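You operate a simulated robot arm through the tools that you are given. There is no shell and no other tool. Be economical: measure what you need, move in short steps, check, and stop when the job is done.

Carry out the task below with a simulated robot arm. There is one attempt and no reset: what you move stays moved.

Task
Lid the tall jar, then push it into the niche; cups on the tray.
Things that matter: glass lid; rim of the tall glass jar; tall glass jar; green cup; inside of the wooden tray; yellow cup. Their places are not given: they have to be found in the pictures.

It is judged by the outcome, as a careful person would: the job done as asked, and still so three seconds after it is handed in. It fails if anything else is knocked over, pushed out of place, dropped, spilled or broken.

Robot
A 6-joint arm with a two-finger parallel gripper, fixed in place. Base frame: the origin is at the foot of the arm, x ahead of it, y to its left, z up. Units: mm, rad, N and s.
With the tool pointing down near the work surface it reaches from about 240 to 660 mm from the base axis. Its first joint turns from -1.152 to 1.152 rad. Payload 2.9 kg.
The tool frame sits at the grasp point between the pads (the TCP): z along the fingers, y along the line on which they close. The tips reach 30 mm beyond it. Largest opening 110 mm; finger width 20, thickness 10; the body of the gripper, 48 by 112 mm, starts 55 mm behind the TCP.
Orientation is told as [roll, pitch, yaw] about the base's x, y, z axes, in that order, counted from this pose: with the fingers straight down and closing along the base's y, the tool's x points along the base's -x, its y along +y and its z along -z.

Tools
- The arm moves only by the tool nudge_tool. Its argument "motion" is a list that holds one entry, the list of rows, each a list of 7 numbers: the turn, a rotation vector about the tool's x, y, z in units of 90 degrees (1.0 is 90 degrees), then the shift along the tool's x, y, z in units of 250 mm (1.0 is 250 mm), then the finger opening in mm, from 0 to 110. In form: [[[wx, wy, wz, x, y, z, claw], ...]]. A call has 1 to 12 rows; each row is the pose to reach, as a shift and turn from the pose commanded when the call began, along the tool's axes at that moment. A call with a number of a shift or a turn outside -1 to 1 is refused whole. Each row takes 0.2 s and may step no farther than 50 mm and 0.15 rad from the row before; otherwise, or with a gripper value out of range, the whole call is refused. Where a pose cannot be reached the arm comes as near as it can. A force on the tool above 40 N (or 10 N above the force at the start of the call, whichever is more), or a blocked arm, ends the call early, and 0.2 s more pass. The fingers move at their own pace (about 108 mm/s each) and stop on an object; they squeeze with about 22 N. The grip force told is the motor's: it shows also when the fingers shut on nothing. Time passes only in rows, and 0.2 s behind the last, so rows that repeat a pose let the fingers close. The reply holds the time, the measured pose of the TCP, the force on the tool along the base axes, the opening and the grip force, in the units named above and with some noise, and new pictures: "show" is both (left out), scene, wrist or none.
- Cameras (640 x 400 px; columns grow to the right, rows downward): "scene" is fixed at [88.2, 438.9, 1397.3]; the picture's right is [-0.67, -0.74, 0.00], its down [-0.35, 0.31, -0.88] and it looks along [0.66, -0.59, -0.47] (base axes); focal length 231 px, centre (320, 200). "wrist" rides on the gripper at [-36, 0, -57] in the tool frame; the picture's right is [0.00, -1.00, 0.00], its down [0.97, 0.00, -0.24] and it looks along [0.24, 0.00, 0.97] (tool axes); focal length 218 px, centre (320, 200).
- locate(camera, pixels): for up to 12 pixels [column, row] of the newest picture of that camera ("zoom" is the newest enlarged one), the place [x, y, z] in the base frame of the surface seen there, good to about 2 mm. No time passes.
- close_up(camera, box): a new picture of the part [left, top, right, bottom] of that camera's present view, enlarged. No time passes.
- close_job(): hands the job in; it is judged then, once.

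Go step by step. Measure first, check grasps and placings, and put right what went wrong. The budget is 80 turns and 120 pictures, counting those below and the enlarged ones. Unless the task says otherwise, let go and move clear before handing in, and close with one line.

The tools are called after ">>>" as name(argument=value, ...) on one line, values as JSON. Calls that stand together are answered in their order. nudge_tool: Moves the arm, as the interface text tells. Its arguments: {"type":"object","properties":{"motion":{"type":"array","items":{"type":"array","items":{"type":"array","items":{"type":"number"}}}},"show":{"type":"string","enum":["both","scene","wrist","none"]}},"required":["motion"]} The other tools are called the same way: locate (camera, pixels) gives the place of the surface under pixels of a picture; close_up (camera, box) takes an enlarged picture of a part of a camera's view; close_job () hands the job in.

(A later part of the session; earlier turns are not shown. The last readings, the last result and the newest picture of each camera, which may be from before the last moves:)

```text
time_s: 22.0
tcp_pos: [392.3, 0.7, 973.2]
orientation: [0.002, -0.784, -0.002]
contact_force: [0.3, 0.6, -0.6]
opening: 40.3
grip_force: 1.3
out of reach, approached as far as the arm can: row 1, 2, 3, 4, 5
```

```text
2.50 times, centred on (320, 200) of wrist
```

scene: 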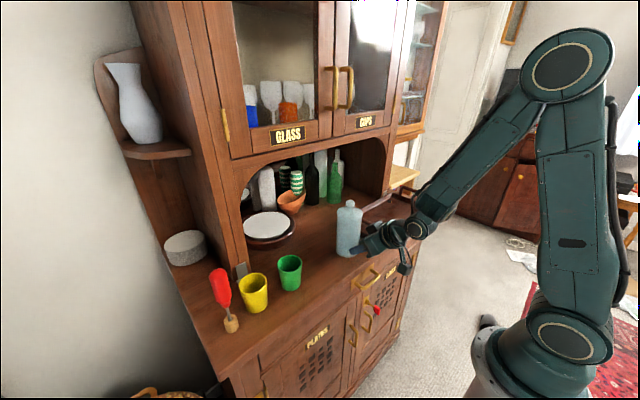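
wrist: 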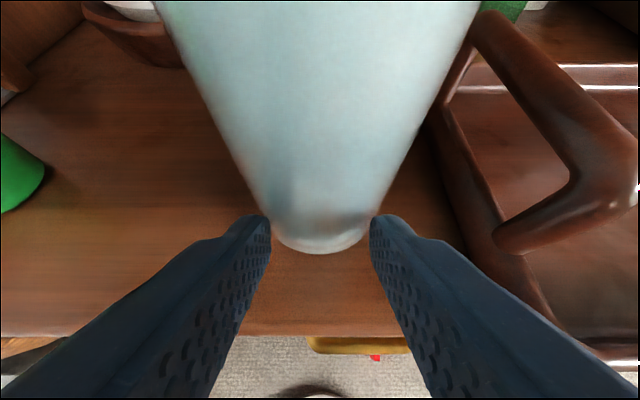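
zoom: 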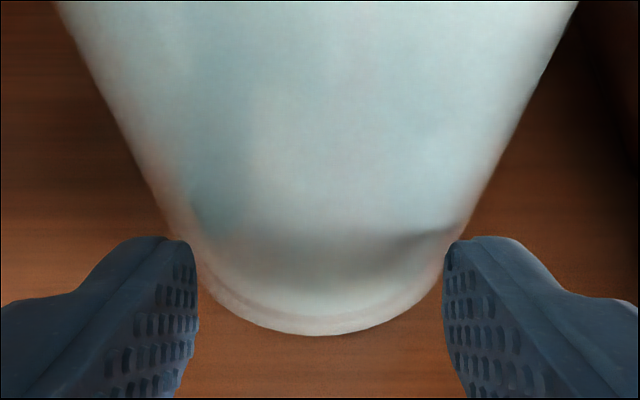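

The block is at z≥985, well above the counter. I'll push slowly along +x, 60 mm first.

>>> nudge_tool(motion=[[[0, 0, 0, -0.02, 0, 0.02, 40], [0, 0, 0, -0.04, 0, 0.04, 40], [0, 0, 0, -0.065, 0, 0.065, 40], [0, 0, 0, -0.09, 0, 0.09, 40], [0, 0, 0, -0.115, 0, 0.115, 40], [0, 0, 0, -0.14, 0, 0.14, 40], [0, 0, 0, -0.17, 0, 0.17, 40]]])

```text
time_s: 23.6
tcp_pos: [450.9, 0.5, 971.4]
orientation: [0.003, -0.785, -0.002]
contact_force: [-2.0, 0.2, 0.0]
opening: 40.4
grip_force: 0.0
```

scene: 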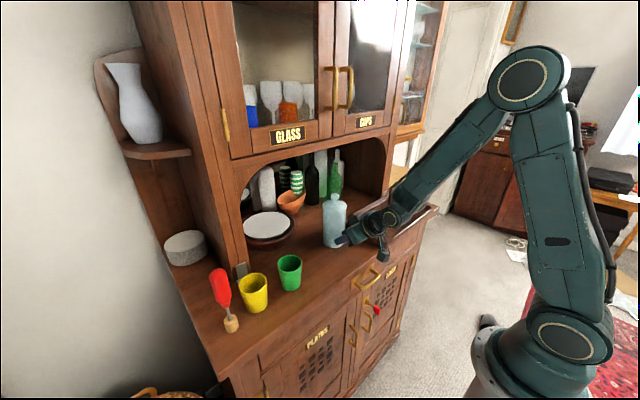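
wrist: 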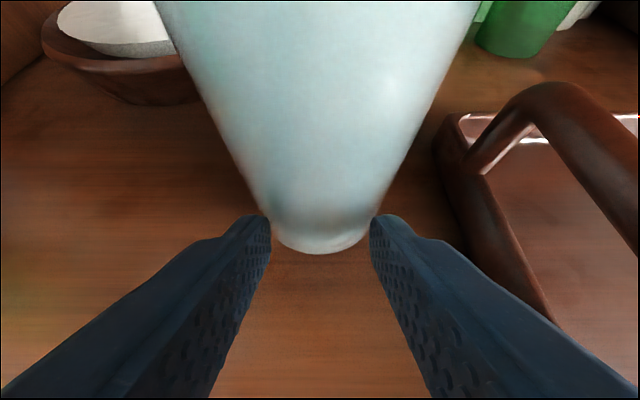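

The push is stable at only 2 N, with the jar cradled and the lid on. I'll go on another 75 mm and check the plate clearance.

>>> nudge_tool(motion=[[[0, 0, 0, -0.025, 0, 0.025, 40], [0, 0, 0, -0.05, 0, 0.05, 40], [0, 0, 0, -0.075, 0, 0.075, 40], [0, 0, 0, -0.1, 0, 0.1, 40], [0, 0, 0, -0.125, 0, 0.125, 40], [0, 0, 0, -0.15, 0, 0.15, 40], [0, 0, 0, -0.18, 0, 0.18, 40], [0, 0, 0, -0.212, 0, 0.212, 40]]])

>>> close_up(camera="scene", box=[230, 150, 400, 270])

```text
time_s: 25.4
tcp_pos: [526.5, -1.4, 972.9]
orientation: [0.002, -0.786, -0.003]
contact_force: [-2.6, 0.6, 1.6]
opening: 40.6
grip_force: 0.0
```

scene: 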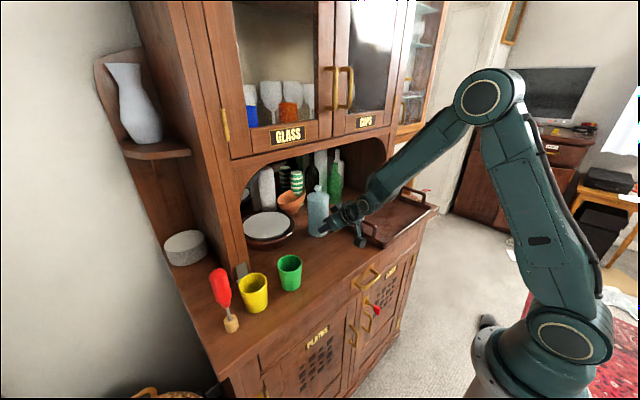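
wrist: 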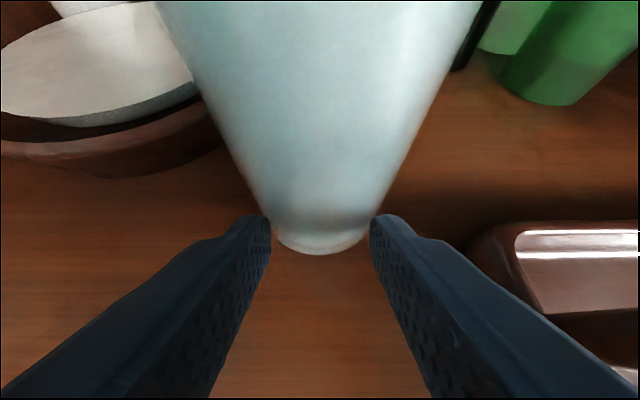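

```text
3.33 times, centred on (315, 210) of scene
```

zoom: 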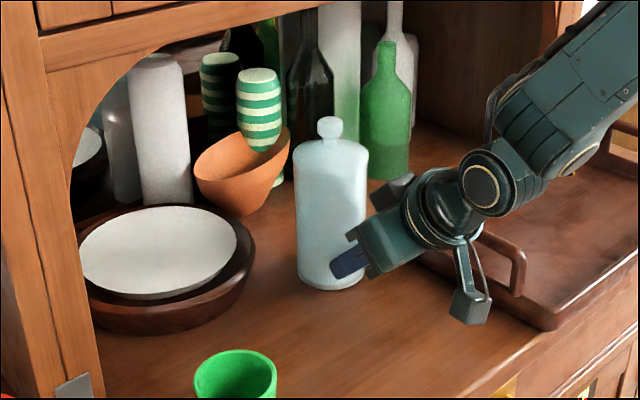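

The jar slides upright with no sideways drift. I'll measure its position and the plate's near edge.

>>> locate(camera="wrist", pixels=[[321, 262], [321, 245], [220, 120], [150, 172], [250, 170], [420, 150], [200, 120]])

>>> locate(camera="scene", pixels=[[319, 186], [317, 225], [313, 228], [318, 194], [297, 235]])

```text
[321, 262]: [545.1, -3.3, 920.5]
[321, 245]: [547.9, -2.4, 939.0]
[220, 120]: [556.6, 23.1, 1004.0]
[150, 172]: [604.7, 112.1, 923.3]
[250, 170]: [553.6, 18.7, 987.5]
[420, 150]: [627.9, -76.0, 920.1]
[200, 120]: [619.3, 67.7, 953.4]
```

```text
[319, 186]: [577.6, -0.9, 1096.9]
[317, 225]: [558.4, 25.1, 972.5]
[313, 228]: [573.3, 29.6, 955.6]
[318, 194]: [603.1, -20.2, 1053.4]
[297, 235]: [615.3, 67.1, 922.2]
```

The jar centre is at x≈584 and the plate edge at y≥55, so there is clearance. I'll push 45 mm more so the jar is wholly inside (back edge about 593), then retreat.

>>> nudge_tool(motion=[[[0, 0, 0, -0.025, 0, 0.025, 40], [0, 0, 0, -0.05, 0, 0.05, 40], [0, 0, 0, -0.075, 0, 0.075, 40], [0, 0, 0, -0.1, 0, 0.1, 40], [0, 0, 0, -0.115, 0, 0.115, 40], [0, 0, 0, -0.127, 0, 0.127, 40], [0, 0, 0, -0.127, 0, 0.127, 40], [0, 0, 0, -0.1, 0, 0.1, 40], [0, 0, 0, -0.03, 0, 0.03, 40], [0, 0, 0, 0.08, 0, -0.08, 40], [0, 0, 0, 0.2, 0, -0.2, 40]]])

>>> close_up(camera="scene", box=[230, 150, 400, 270])

```text
time_s: 27.8
tcp_pos: [456.2, -0.7, 973.3]
orientation: [0.003, -0.787, -0.001]
contact_force: [0.2, -0.8, -0.2]
opening: 40.1
grip_force: 0.1
```

scene: 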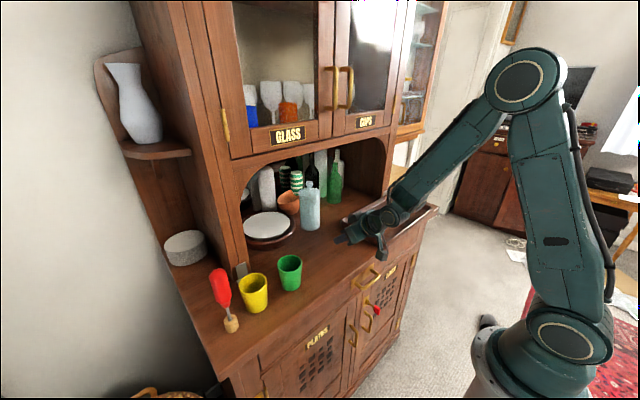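
wrist: 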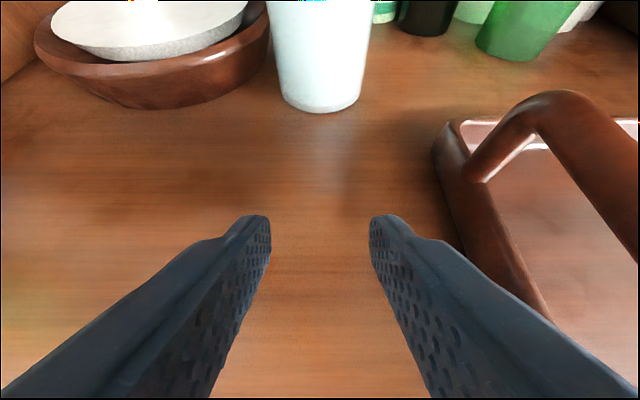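

```text
3.33 times, centred on (315, 210) of scene
```

zoom: 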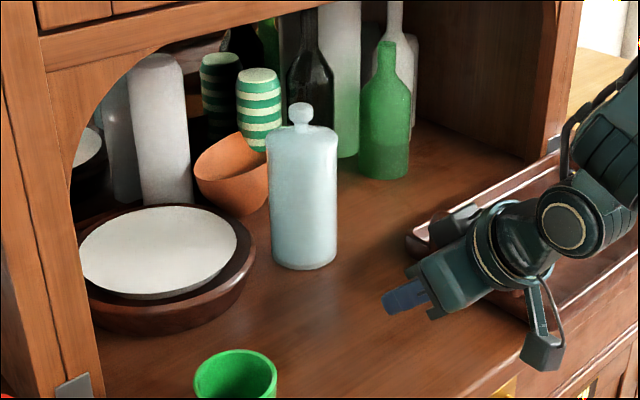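

The jar stands in the niche with its lid on and nothing else moved. Next I rise, return the tool to vertical and go above the green cup.

>>> nudge_tool(motion=[[[0, 0.083, 0, -0.0825, 0.1, -0.0825, 60], [0, 0.167, 0, -0.165, 0.22, -0.165, 80], [0, 0.25, 0, -0.2475, 0.36, -0.2475, 90], [0, 0.333, 0, -0.33, 0.51, -0.33, 90], [0, 0.417, 0, -0.41, 0.66, -0.41, 90], [0, 0.5, 0, -0.495, 0.815, -0.495, 90], [0, 0.5, 0, -0.495, 0.815, -0.495, 90]]])

>>> close_up(camera="wrist", box=[120, 80, 440, 280])

```text
time_s: 29.4
tcp_pos: [457.6, 201.7, 1147.9]
orientation: [0.003, -0.001, 0.0]
contact_force: [0.3, 0.8, -0.4]
opening: 89.9
grip_force: 0.1
```

scene: 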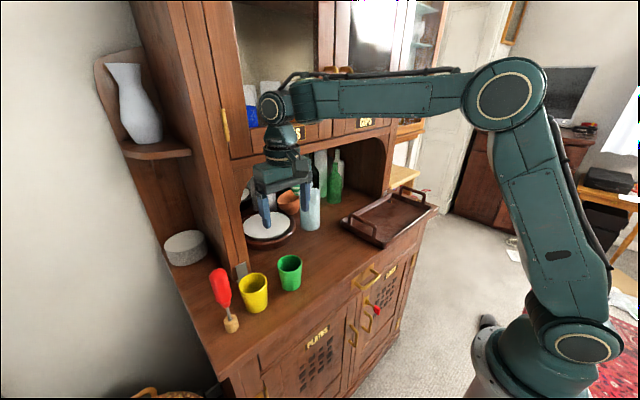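
wrist: 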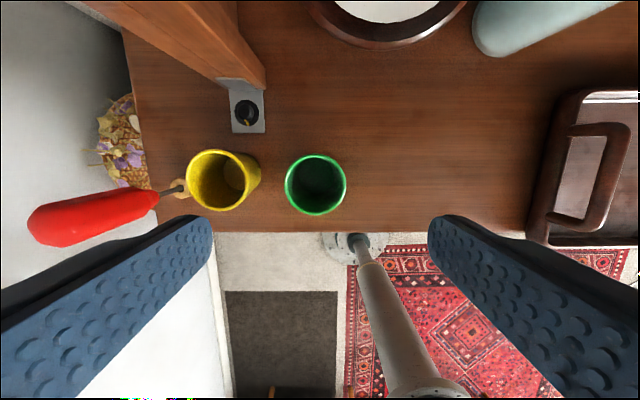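

```text
2.00 times, centred on (280, 180) of wrist
```

zoom: 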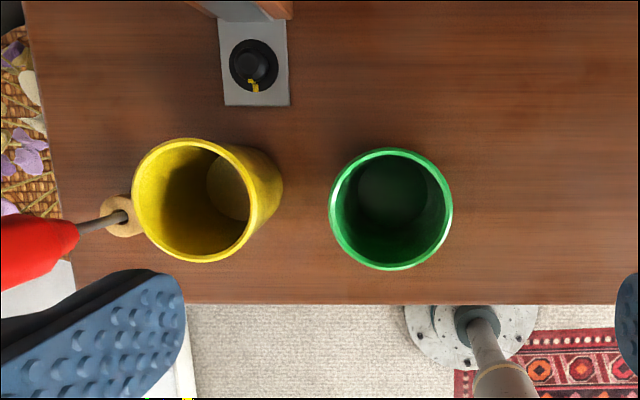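

The green cup's rim centre is (456.7,206) with a diameter of about 60. The yellow cup is at (461,303) with the screwdriver close on its left. I'll descend over the green cup with an 80 mm opening and stop just above grasp height to check.

>>> nudge_tool(motion=[[[0, 0, 0, 0.004, 0.016, 0.15, 80], [0, 0, 0, 0.004, 0.016, 0.3, 80], [0, 0, 0, 0.004, 0.016, 0.42, 80], [0, 0, 0, 0.004, 0.016, 0.48, 80], [0, 0, 0, 0.004, 0.016, 0.48, 80]]])

>>> close_up(camera="scene", box=[230, 200, 330, 320])

```text
time_s: 30.6
tcp_pos: [456.5, 204.8, 1028.7]
orientation: [0.002, -0.001, 0.0]
contact_force: [0.3, -1.1, 0.2]
opening: 80.1
grip_force: 0.1
```

scene: 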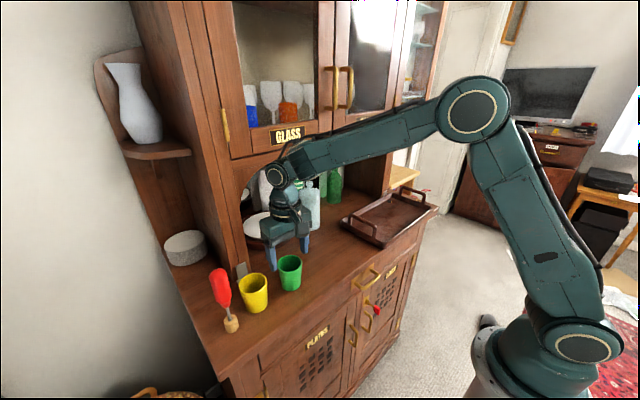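
wrist: 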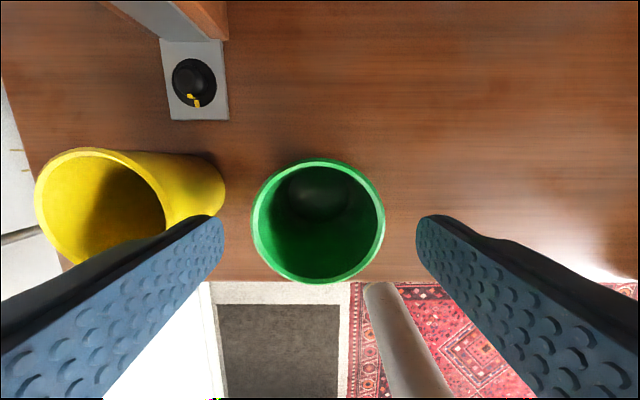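

```text
3.33 times, centred on (280, 260) of scene
```

zoom: 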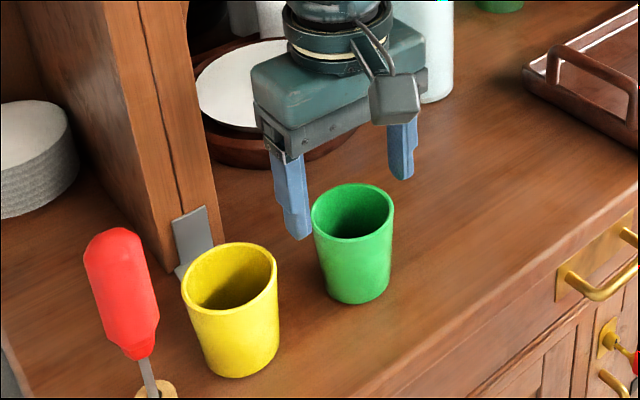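

The cup is centred between the fingers and the left finger clears the yellow cup. I'll go down to z≈974 and close.

>>> nudge_tool(motion=[[[0, 0, 0, -0.006, 0.002, 0.1, 80], [0, 0, 0, -0.006, 0.002, 0.18, 80], [0, 0, 0, -0.006, 0.002, 0.216, 80], [0, 0, 0, -0.006, 0.002, 0.216, 0], [0, 0, 0, -0.006, 0.002, 0.216, 0], [0, 0, 0, -0.006, 0.002, 0.216, 0], [0, 0, 0, -0.006, 0.002, 0.196, 0], [0, 0, 0, -0.006, 0.002, 0.17, 0]]])

>>> close_up(camera="scene", box=[230, 200, 330, 320])

```text
time_s: 32.4
tcp_pos: [456.1, 208.7, 985.8]
orientation: [0.002, -0.001, -0.001]
contact_force: [0.0, 0.2, -1.0]
opening: 61.0
grip_force: 21.5
```

scene: 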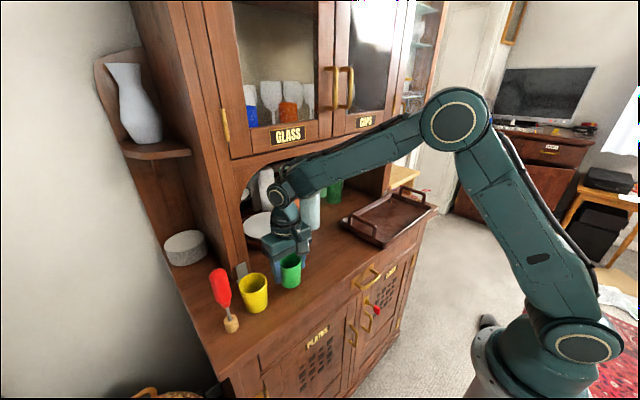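
wrist: 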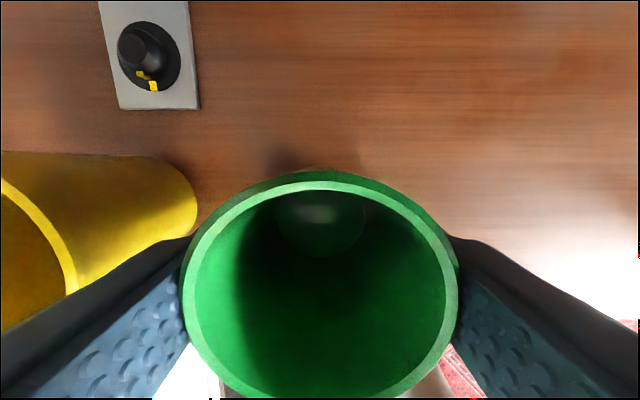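

```text
3.33 times, centred on (280, 260) of scene
```

zoom: 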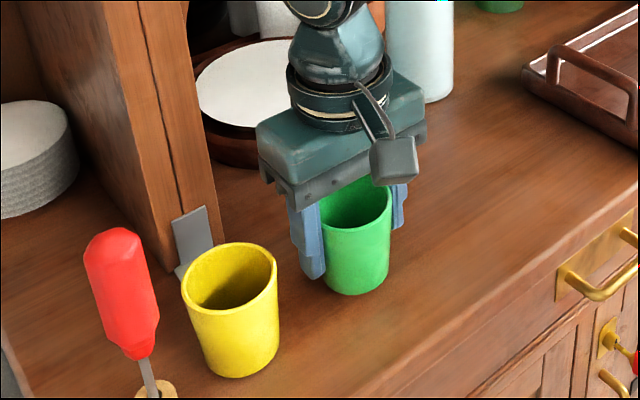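

The green cup is held (opening 61, grip 21.5 N). I'll raise it clear and then carry it toward the tray.

>>> nudge_tool(motion=[[[0, 0, 0, 0, 0, -0.06, 0], [0, 0, 0, 0, 0, -0.14, 0], [0, 0, 0, 0, 0, -0.24, 0], [0, 0, 0, 0, 0, -0.34, 0], [0, 0, 0, 0, -0.05, -0.4, 0], [0, 0, 0, 0, -0.15, -0.4, 0], [0, 0, 0, 0, -0.27, -0.4, 0], [0, 0, 0, 0, -0.39, -0.4, 0], [0, 0, 0, 0, -0.51, -0.4, 0], [0, 0, 0, 0, -0.63, -0.4, 0], [0, 0, 0, 0, -0.75, -0.4, 0], [0, 0, 0, 0, -0.83, -0.4, 0]]])

```text
time_s: 35.0
tcp_pos: [456.5, 0.7, 1086.5]
orientation: [0.002, 0.0, 0.0]
contact_force: [-0.6, 0.2, -1.3]
opening: 61.2
grip_force: 22.0
```

scene: 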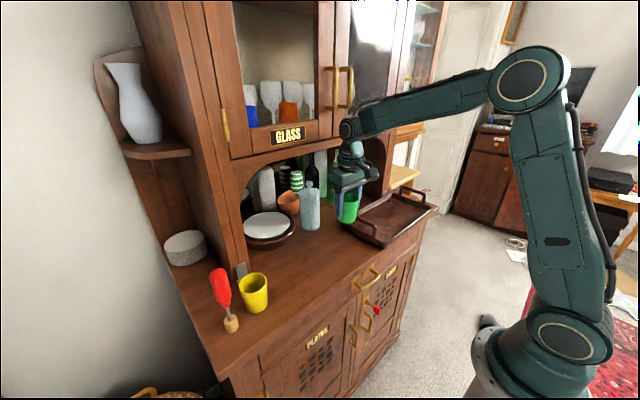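
wrist: 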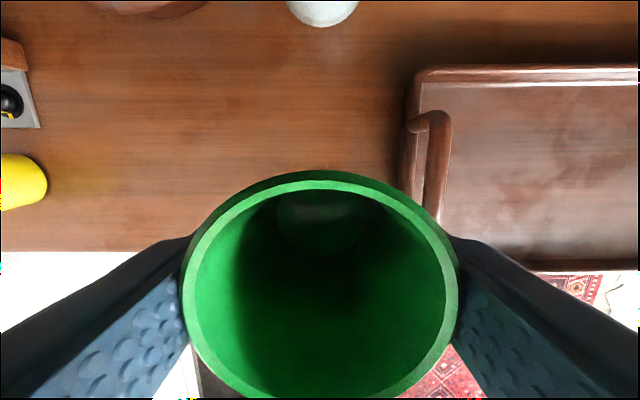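

The cup is secure, with its bottom at about z 1032 and the handle top at about 997. I'll carry on to y≈-180 and lower to just above the tray floor.

>>> nudge_tool(motion=[[[0, 0, 0, 0, -0.12, 0, 0], [0, 0, 0, 0, -0.24, 0, 0], [0, 0, 0, 0, -0.36, 0, 0], [0, 0, 0, 0, -0.48, 0, 0], [0, 0, 0, 0, -0.6, 0, 0], [0, 0, 0, 0, -0.7, 0, 0], [0, 0, 0, -0.01, -0.73, 0.05, 0], [0, 0, 0, -0.01, -0.73, 0.15, 0], [0, 0, 0, -0.01, -0.73, 0.25, 0], [0, 0, 0, -0.01, -0.73, 0.32, 0], [0, 0, 0, -0.01, -0.73, 0.36, 0]]])

>>> close_up(camera="scene", box=[330, 160, 450, 260])

```text
time_s: 37.4
tcp_pos: [457.0, -183.6, 996.1]
orientation: [0.0, -0.001, 0.0]
contact_force: [0.3, 0.9, -1.4]
opening: 60.8
grip_force: 22.5
```

scene: 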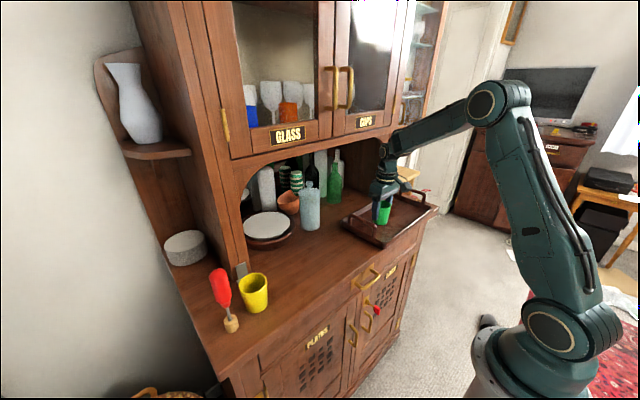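
wrist: 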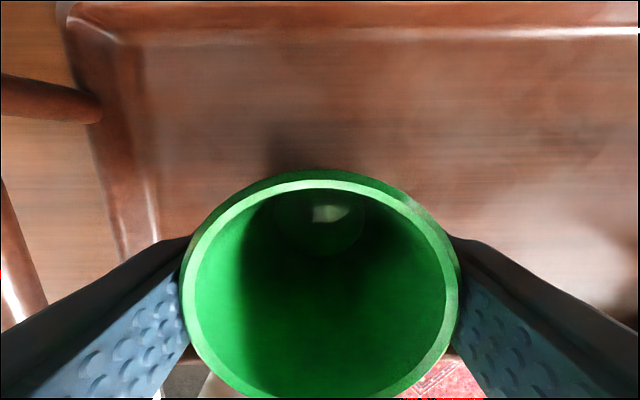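

```text
4.00 times, centred on (390, 210) of scene
```

zoom: 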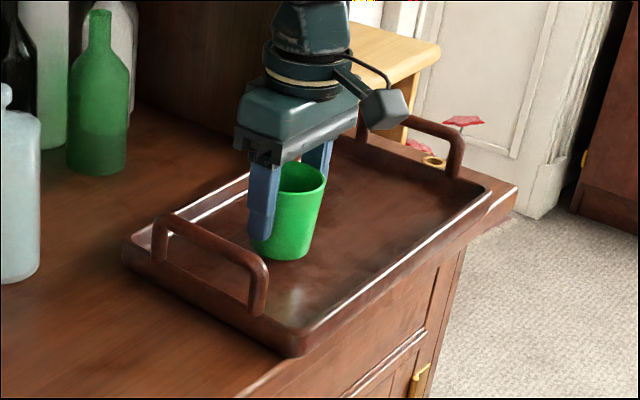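

The cup hangs just above the tray floor. I'll lower in small steps to contact.

>>> nudge_tool(motion=[[[0, 0, 0, 0, 0, 0.016, 0], [0, 0, 0, 0, 0, 0.028, 0], [0, 0, 0, 0, 0, 0.036, 0], [0, 0, 0, 0, 0, 0.042, 0]]], show="none")

>>> close_up(camera="scene", box=[350, 180, 430, 250])

```text
time_s: 38.4
tcp_pos: [458.9, -183.0, 985.7]
orientation: [0.003, -0.002, 0.0]
contact_force: [-1.6, -1.8, 3.2]
opening: 61.0
grip_force: 21.9
```

```text
5.71 times, centred on (390, 215) of scene
```

zoom: 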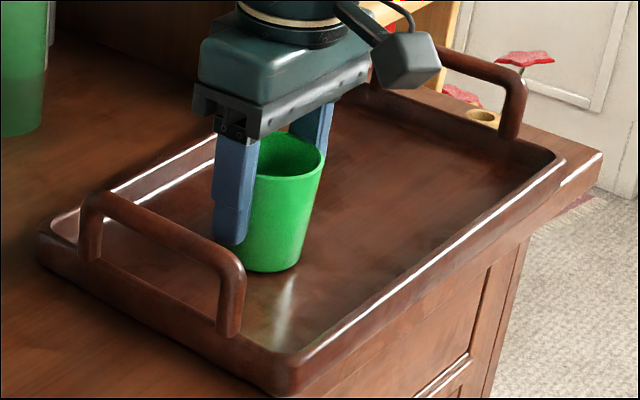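

There is contact (+3.2 N). I'll open and rise, then check.

>>> nudge_tool(motion=[[[0, 0, 0, 0, 0, 0, 72], [0, 0, 0, 0, 0, 0, 82], [0, 0, 0, 0, 0, -0.03, 82], [0, 0, 0, 0, 0, -0.15, 82], [0, 0, 0, 0, 0, -0.32, 82], [0, 0, 0, 0, 0, -0.5, 82], [0, 0, 0, 0, 0.1, -0.6, 82], [0, 0, 0, 0, 0.29, -0.6, 82]]])

```text
time_s: 40.2
tcp_pos: [458.7, -109.4, 1138.4]
orientation: [0.003, 0.001, -0.001]
contact_force: [0.8, 1.3, 0.1]
opening: 82.0
grip_force: 0.0
```

scene: 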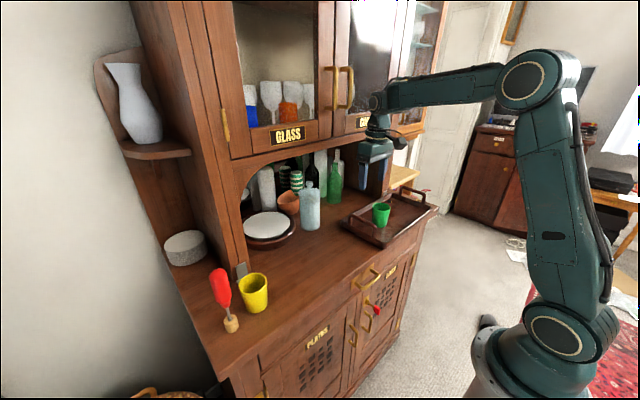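
wrist: 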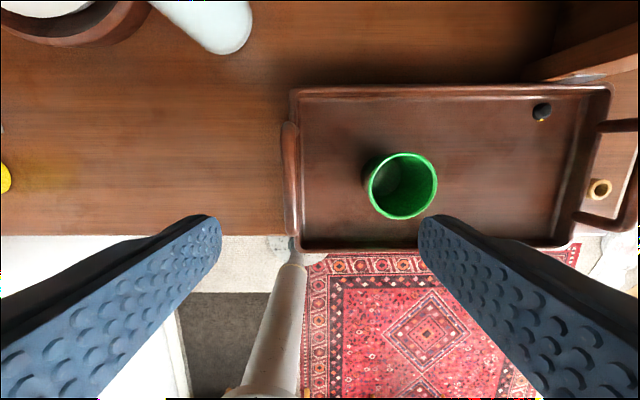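

The green cup stands on the tray. Before approaching the yellow cup with the fingers along x, I'll measure the screwdriver next to it.

>>> locate(camera="scene", pixels=[[218, 270], [221, 285], [226, 303], [229, 312], [231, 322], [213, 280], [231, 298], [241, 268], [254, 278], [240, 290]])

>>> close_up(camera="scene", box=[190, 240, 290, 340])

```text
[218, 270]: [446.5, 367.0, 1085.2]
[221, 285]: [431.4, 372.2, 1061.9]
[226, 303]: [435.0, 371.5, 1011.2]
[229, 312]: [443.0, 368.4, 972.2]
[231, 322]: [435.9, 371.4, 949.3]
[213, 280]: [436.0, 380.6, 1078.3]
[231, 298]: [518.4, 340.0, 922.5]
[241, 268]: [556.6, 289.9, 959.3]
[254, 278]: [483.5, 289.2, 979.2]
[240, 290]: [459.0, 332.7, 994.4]
```

```text
4.00 times, centred on (240, 290) of scene
```

zoom: 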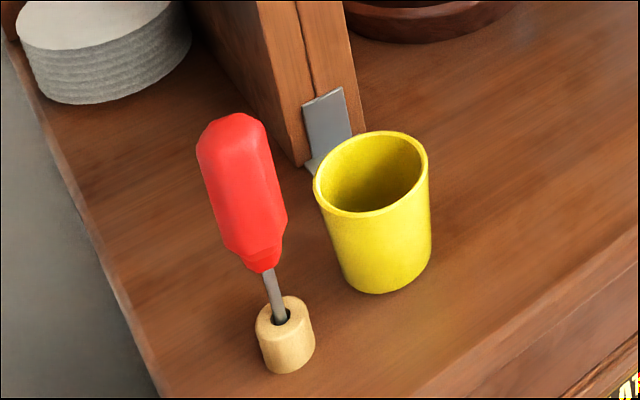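

The screwdriver stands at about (440,370) and rises to z≈1090, so an upright gripper would crowd it. I'll yaw 90° so the fingers lie along x and lean the body toward -y. The yaw comes first, in transit.

>>> nudge_tool(motion=[[[0, 0, -0.084, 0, 0.077, 0, 90], [0, 0, -0.167, 0, 0.153, 0, 90], [0, 0, -0.25, 0, 0.23, 0, 90], [0, 0, -0.333, 0, 0.307, 0, 90], [0, 0, -0.417, 0, 0.383, 0, 90], [0, 0, -0.5, 0, 0.46, 0, 90], [0, 0, -0.583, 0, 0.537, 0, 90], [0, 0, -0.667, 0, 0.613, 0, 90], [0, 0, -0.75, 0, 0.69, 0, 90], [0, 0, -0.833, 0, 0.767, 0, 90], [0, 0, -0.917, 0, 0.843, 0, 90], [0, 0, -1, 0, 0.92, 0, 90]]], show="scene")

```text
time_s: 42.8
tcp_pos: [459.2, 120.4, 1135.0]
orientation: [0.0, -0.002, 1.573]
contact_force: [0.0, 0.6, -0.5]
opening: 90.2
grip_force: 0.0
```

scene: 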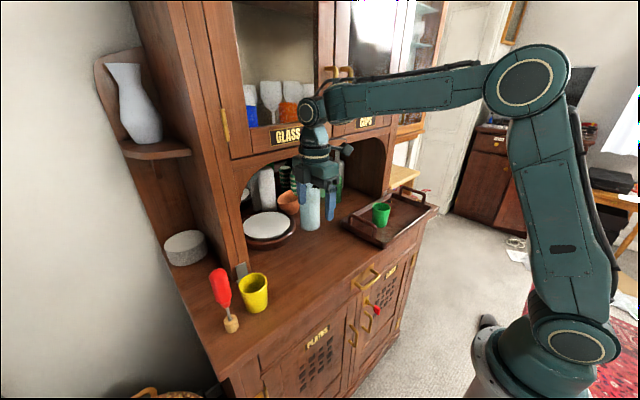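

Yaw done at 1.573. Next I lean 30° and move to just short of the yellow cup for a look.

>>> nudge_tool(motion=[[[0, -0.056, 0, -0.09, -0.004, 0.02, 90], [0, -0.111, 0, -0.19, -0.008, 0.04, 90], [0, -0.167, 0, -0.29, -0.008, 0.06, 90], [0, -0.222, 0, -0.39, -0.008, 0.08, 90], [0, -0.278, 0, -0.48, -0.008, 0.1, 90], [0, -0.333, 0, -0.56, -0.008, 0.14, 90], [0, -0.333, 0, -0.56, -0.008, 0.14, 90]]])

```text
time_s: 44.4
tcp_pos: [459.4, 260.3, 1100.6]
orientation: [0.002, -0.525, 1.572]
contact_force: [0.0, -0.1, -0.7]
opening: 90.0
grip_force: 0.2
```

scene: 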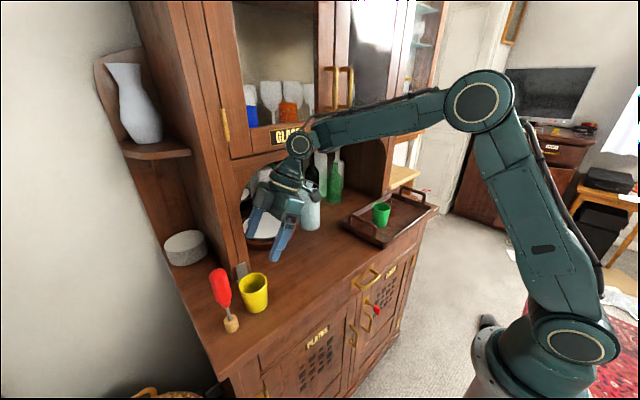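
wrist: 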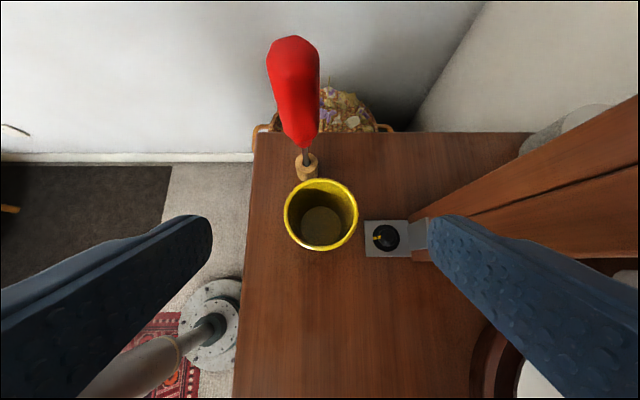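

The cup sits centred between the fingers at (321,214). The grey plate with the black knob at (385,237) is close to the right finger's path, so I'll measure it.

>>> locate(camera="wrist", pixels=[[367, 240], [385, 237], [376, 237], [286, 214], [357, 214], [321, 181], [321, 249], [320, 155], [305, 145], [310, 172]])

```text
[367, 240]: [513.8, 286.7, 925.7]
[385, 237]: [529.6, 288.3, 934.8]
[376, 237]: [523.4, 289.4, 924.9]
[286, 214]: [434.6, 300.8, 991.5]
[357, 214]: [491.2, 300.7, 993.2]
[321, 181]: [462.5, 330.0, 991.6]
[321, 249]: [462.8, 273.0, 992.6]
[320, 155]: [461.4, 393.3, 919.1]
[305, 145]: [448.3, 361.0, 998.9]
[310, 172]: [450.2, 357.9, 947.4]
```

The cup centre is (462.8,301.5); the plate is at z≈926 and the knob at about 935, both below the fingertips' lowest point of 948. I'll descend along the tool axis and close.

>>> nudge_tool(motion=[[[0, 0, 0, 0.102, -0.013, 0.05, 82], [0, 0, 0, 0.102, -0.013, 0.2, 82], [0, 0, 0, 0.102, -0.013, 0.32, 82], [0, 0, 0, 0.102, -0.013, 0.42, 82], [0, 0, 0, 0.102, -0.013, 0.47, 82], [0, 0, 0, 0.102, -0.013, 0.505, 82], [0, 0, 0, 0.102, -0.013, 0.505, 82]]])

>>> close_up(camera="scene", box=[200, 220, 320, 330])

```text
time_s: 46.0
tcp_pos: [464.0, 300.7, 977.5]
orientation: [0.0, -0.527, 1.571]
contact_force: [-0.5, -0.9, -0.1]
opening: 81.8
grip_force: 0.0
```

scene: 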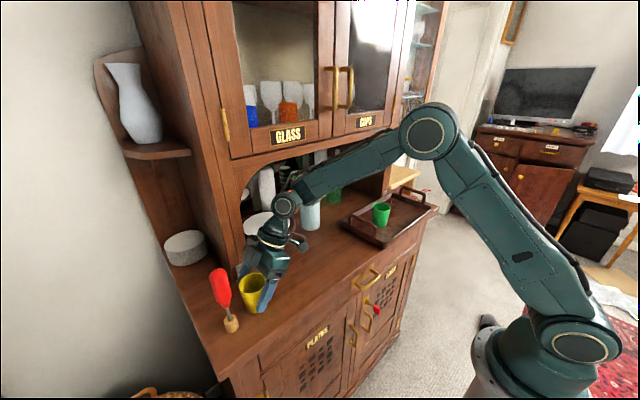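
wrist: 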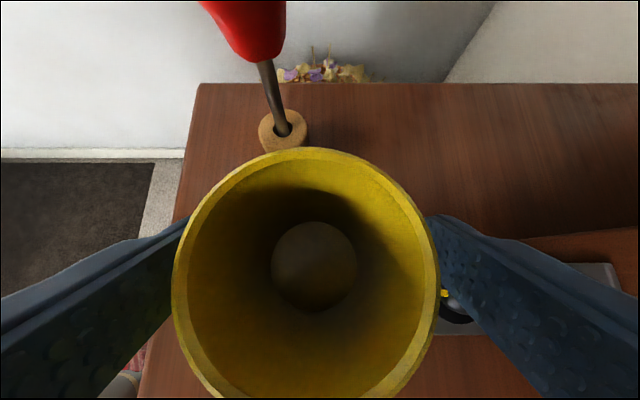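

```text
3.64 times, centred on (260, 275) of scene
```

zoom: 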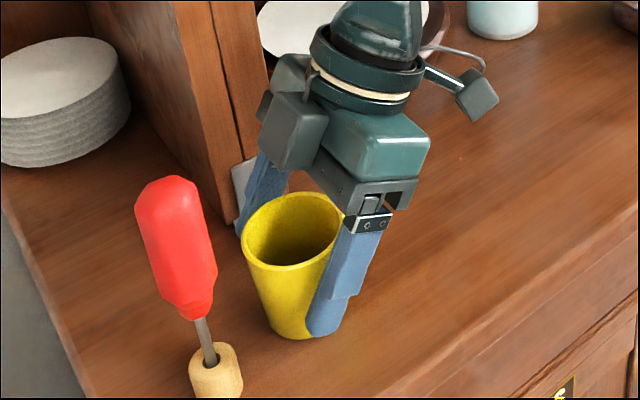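

The fingers straddle the cup, offset about 2.5 mm in x. I'll correct that, close and lift a little.

>>> nudge_tool(motion=[[[0, 0, 0, 0, 0.009, 0, 82], [0, 0, 0, 0, 0.009, 0, 0], [0, 0, 0, 0, 0.009, 0, 0], [0, 0, 0, 0, 0.009, 0, 0], [0, 0, 0, -0.01, 0.009, -0.0173, 0], [0, 0, 0, -0.024, 0.009, -0.0416, 0]]])

>>> close_up(camera="scene", box=[200, 220, 320, 330])

```text
time_s: 47.4
tcp_pos: [460.2, 299.9, 990.7]
orientation: [0.0, -0.524, 1.572]
contact_force: [-0.1, 0.2, -0.6]
opening: 53.3
grip_force: 21.6
```

scene: 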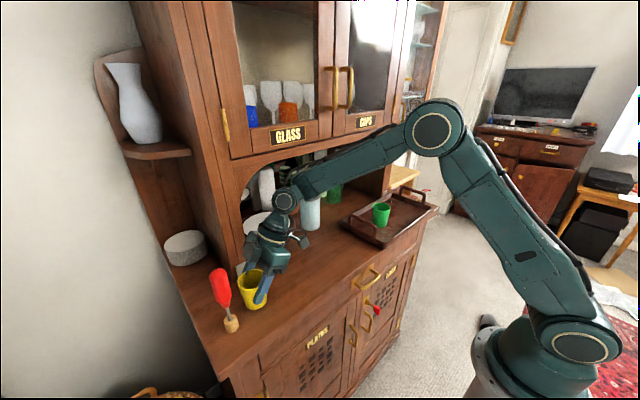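
wrist: 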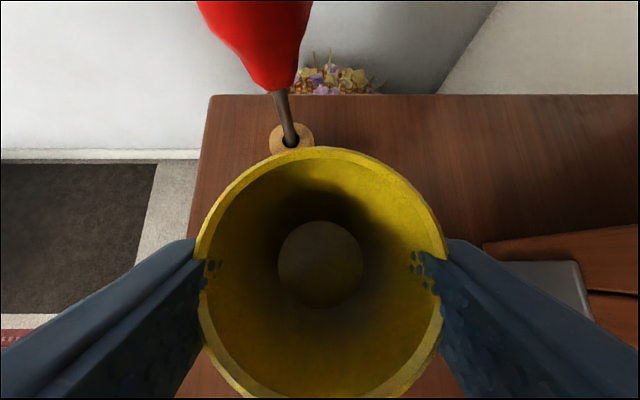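

```text
3.64 times, centred on (260, 275) of scene
```

zoom: 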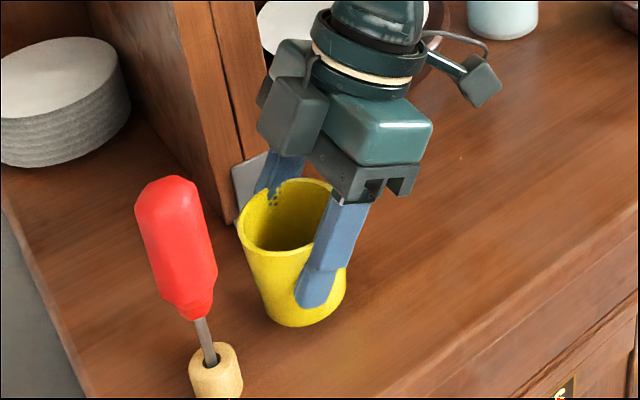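

The yellow cup is held (opening 53, grip 21.6 N) and lifted level. I'll raise it 100 mm and carry it toward -y.

>>> nudge_tool(motion=[[[0, 0, 0, -0.03, 0, -0.052, 0], [0, 0, 0, -0.07, 0, -0.121, 0], [0, 0, 0, -0.11, 0, -0.19, 0], [0, 0, 0, -0.16, 0, -0.277, 0], [0, 0, 0, -0.2, 0, -0.346, 0], [0, 0, 0, -0.131, 0, -0.386, 0], [0, 0, 0, -0.044, 0, -0.436, 0], [0, 0, 0, 0.06, 0, -0.496, 0], [0, 0, 0, 0.164, 0, -0.556, 0], [0, 0, 0, 0.268, 0, -0.616, 0], [0, 0, 0, 0.372, 0, -0.676, 0]]], show="scene")

```text
time_s: 49.8
tcp_pos: [462.8, 135.4, 1090.0]
orientation: [0.0, -0.525, 1.572]
contact_force: [0.4, -0.2, -1.9]
opening: 52.9
grip_force: 21.8
```

scene: 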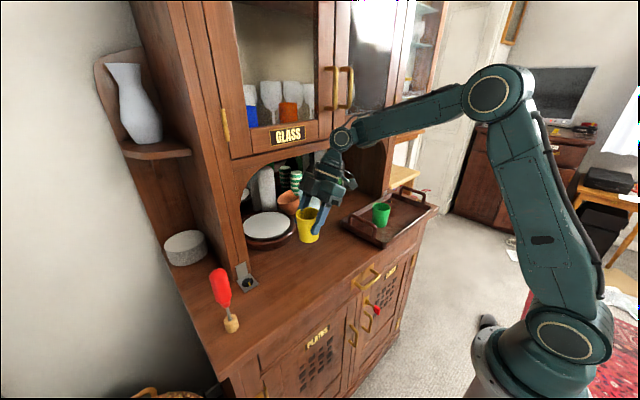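

Still held. I'll continue the level carry 240 mm toward the tray.

>>> nudge_tool(motion=[[[0, 0, 0, 0.069, 0, -0.04, 0], [0, 0, 0, 0.152, 0, -0.088, 0], [0, 0, 0, 0.236, 0, -0.136, 0], [0, 0, 0, 0.319, 0, -0.184, 0], [0, 0, 0, 0.402, 0, -0.232, 0], [0, 0, 0, 0.485, 0, -0.28, 0], [0, 0, 0, 0.568, 0, -0.328, 0], [0, 0, 0, 0.651, 0, -0.376, 0], [0, 0, 0, 0.734, 0, -0.424, 0], [0, 0, 0, 0.831, 0, -0.48, 0]]], show="scene")

```text
time_s: 52.0
tcp_pos: [462.1, -104.4, 1090.1]
orientation: [-0.002, -0.524, 1.57]
contact_force: [0.2, -0.2, -1.8]
opening: 52.8
grip_force: 22.0
```

scene: 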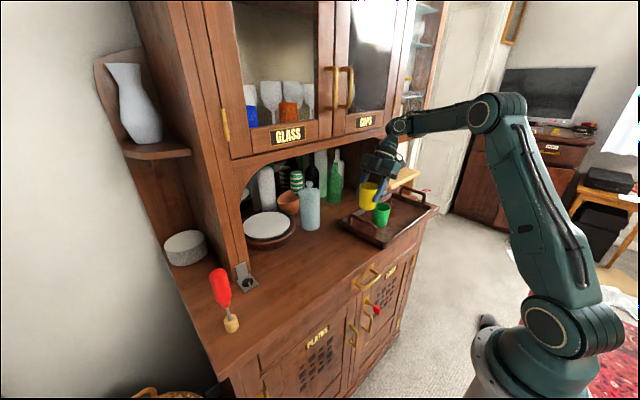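

I'll carry it 180 mm more to y≈-285, past the green cup.

>>> nudge_tool(motion=[[[0, 0, 0, 0.069, 0, -0.04, 0], [0, 0, 0, 0.152, 0, -0.088, 0], [0, 0, 0, 0.236, 0, -0.136, 0], [0, 0, 0, 0.319, 0, -0.184, 0], [0, 0, 0, 0.402, 0, -0.232, 0], [0, 0, 0, 0.485, 0, -0.28, 0], [0, 0, 0, 0.568, 0, -0.328, 0], [0, 0, 0, 0.6235, 0, -0.36, 0]]])

>>> close_up(camera="scene", box=[330, 130, 460, 250])

```text
time_s: 53.8
tcp_pos: [425.2, -223.0, 1044.6]
orientation: [-0.005, -0.521, 1.571]
contact_force: [0.4, -3.1, 12.5]
opening: 53.0
grip_force: 22.1
out of reach, approached as far as the arm can: row 2, 3, 4, 5, 6, 7, 8
```

scene: 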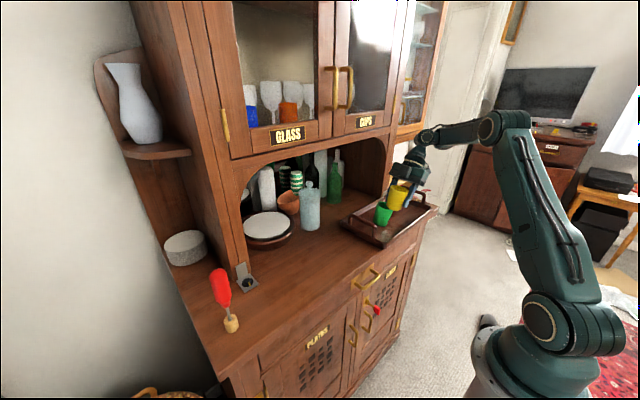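
wrist: 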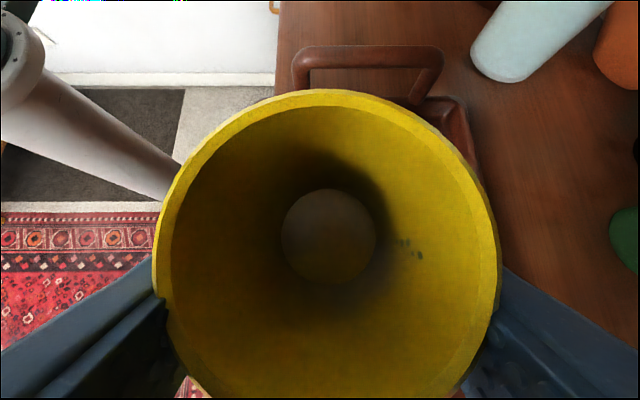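

```text
3.33 times, centred on (395, 190) of scene
```

zoom: 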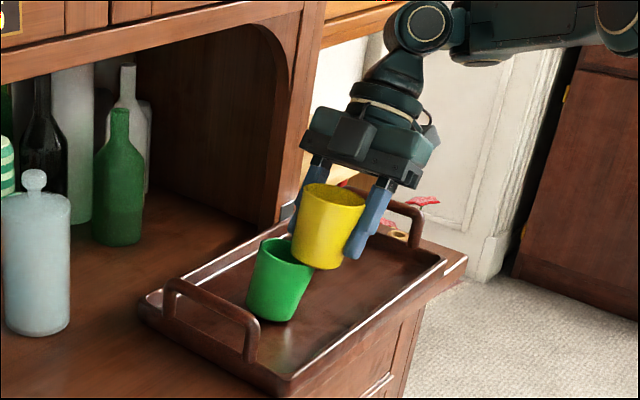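

Past y≈-125 the leaned pose is out of reach. The arm sagged and the yellow cup pressed on the green cup's rim (12.5 N). I'll go gently up while turning the lean toward the base, which spins the cup about its own axis and restores reach.

>>> nudge_tool(motion=[[[0.01, 0, 0.017, -0.02, 0, -0.035, 0], [0.042, 0, 0.072, -0.04, 0, -0.07, 0], [0.083, 0, 0.144, -0.06, 0, -0.104, 0], [0.125, 0, 0.216, -0.09, 0, -0.156, 0], [0.166, 0, 0.288, -0.12, 0, -0.208, 0]]])

>>> close_up(camera="scene", box=[330, 130, 460, 250])

```text
time_s: 55.0
tcp_pos: [425.7, -223.0, 1103.9]
orientation: [0.002, -0.523, 1.046]
contact_force: [0.4, 0.4, 0.1]
opening: 53.1
grip_force: 22.0
```

scene: 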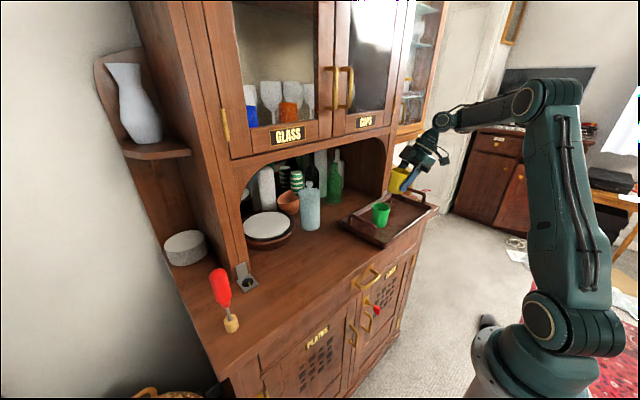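
wrist: 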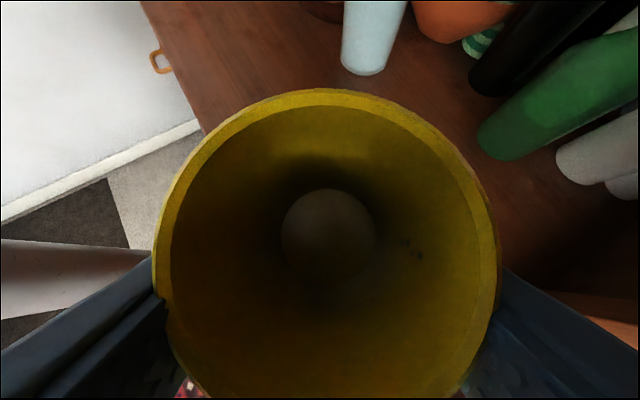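

```text
3.33 times, centred on (395, 190) of scene
```

zoom: 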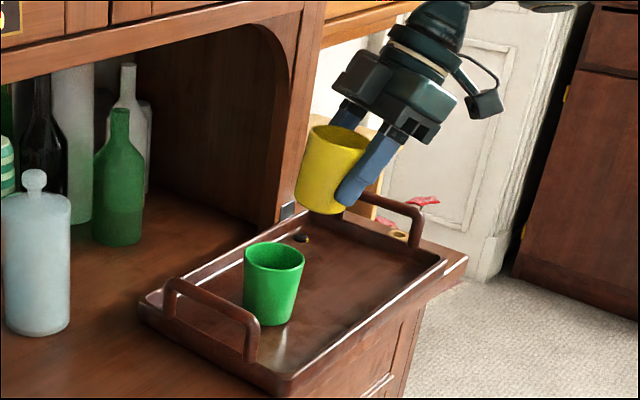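

The green cup stands upright again, and the yellow cup is held but pushed up and tilted in the grip. I'll measure the rim of each and the yellow cup's tilt.

>>> close_up(camera="scene", box=[360, 155, 424, 245])

>>> locate(camera="scene", pixels=[[390, 172], [394, 168], [399, 178], [403, 170], [388, 190], [392, 192], [398, 193], [372, 207], [388, 207], [380, 204], [379, 212], [383, 225]])

>>> locate(camera="wrist", pixels=[[328, 98], [162, 260], [491, 260], [235, 127], [420, 127], [200, 360], [455, 360], [328, 195], [328, 275], [290, 236], [368, 236]])

```text
4.44 times, centred on (392, 200) of scene
```

zoom: 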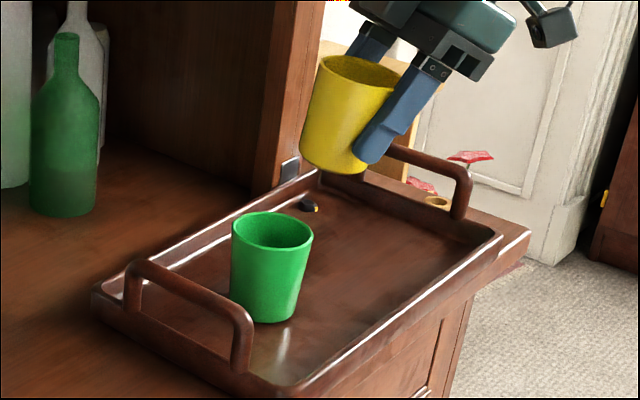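

```text
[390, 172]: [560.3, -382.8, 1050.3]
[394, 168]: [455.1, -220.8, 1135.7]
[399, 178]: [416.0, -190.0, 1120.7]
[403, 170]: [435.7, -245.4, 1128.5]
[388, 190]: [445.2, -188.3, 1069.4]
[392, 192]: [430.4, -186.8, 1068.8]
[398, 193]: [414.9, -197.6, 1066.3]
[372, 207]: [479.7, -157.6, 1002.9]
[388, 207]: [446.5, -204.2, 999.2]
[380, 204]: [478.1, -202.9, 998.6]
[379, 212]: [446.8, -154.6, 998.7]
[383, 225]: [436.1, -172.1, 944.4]
```

```text
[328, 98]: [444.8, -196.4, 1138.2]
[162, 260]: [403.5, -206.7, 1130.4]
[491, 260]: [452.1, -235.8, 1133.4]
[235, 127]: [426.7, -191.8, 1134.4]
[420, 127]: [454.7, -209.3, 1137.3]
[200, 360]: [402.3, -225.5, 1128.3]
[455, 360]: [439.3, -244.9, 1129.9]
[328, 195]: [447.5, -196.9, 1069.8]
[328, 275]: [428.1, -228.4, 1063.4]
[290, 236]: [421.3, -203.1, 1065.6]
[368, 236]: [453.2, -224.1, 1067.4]
```

The green cup stands at about (463,-180). The yellow cup's rim is tilted about 11° about the finger axis, high on the side the fingers point to. Reducing the tool's lean by about 11° will level it.

>>> nudge_tool(motion=[[[0, 0.06, 0, 0, 0, 0, 0], [0, 0.127, 0, 0, 0, 0, 0], [0, 0.127, 0, 0, 0, 0, 0]]])

>>> locate(camera="wrist", pixels=[[328, 98], [162, 260], [491, 260], [235, 127], [420, 127], [200, 360], [455, 360], [328, 195], [328, 275], [290, 236], [368, 236]])

```text
time_s: 55.8
tcp_pos: [424.8, -224.0, 1102.9]
orientation: [-0.001, -0.324, 1.049]
contact_force: [1.2, -0.1, -0.6]
opening: 52.9
grip_force: 22.1
```

scene: 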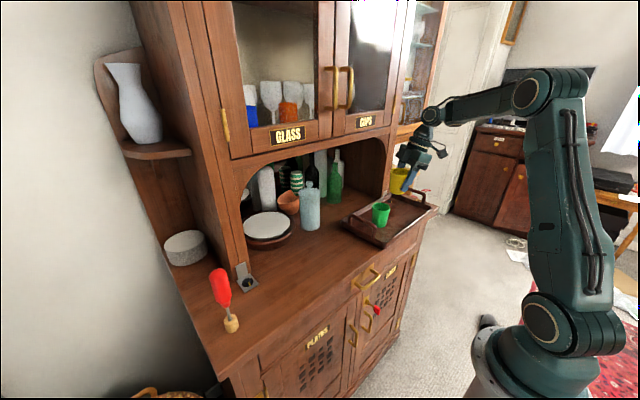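
wrist: 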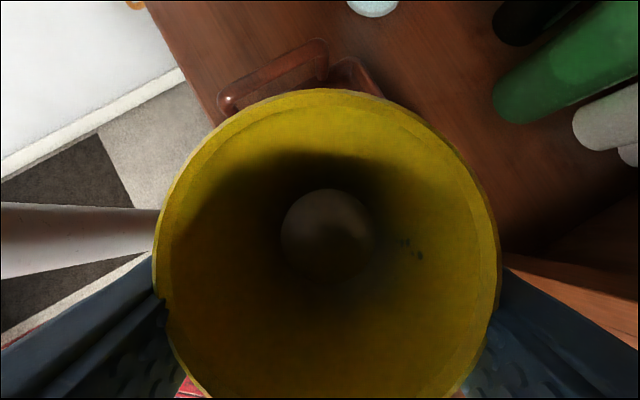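

```text
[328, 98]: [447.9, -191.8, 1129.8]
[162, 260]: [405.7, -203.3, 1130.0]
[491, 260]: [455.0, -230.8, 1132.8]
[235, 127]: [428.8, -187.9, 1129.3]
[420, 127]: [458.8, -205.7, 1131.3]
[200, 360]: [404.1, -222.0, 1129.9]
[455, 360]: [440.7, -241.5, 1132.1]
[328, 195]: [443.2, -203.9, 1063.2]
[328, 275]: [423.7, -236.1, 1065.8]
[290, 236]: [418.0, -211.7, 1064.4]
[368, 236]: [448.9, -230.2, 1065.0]
```

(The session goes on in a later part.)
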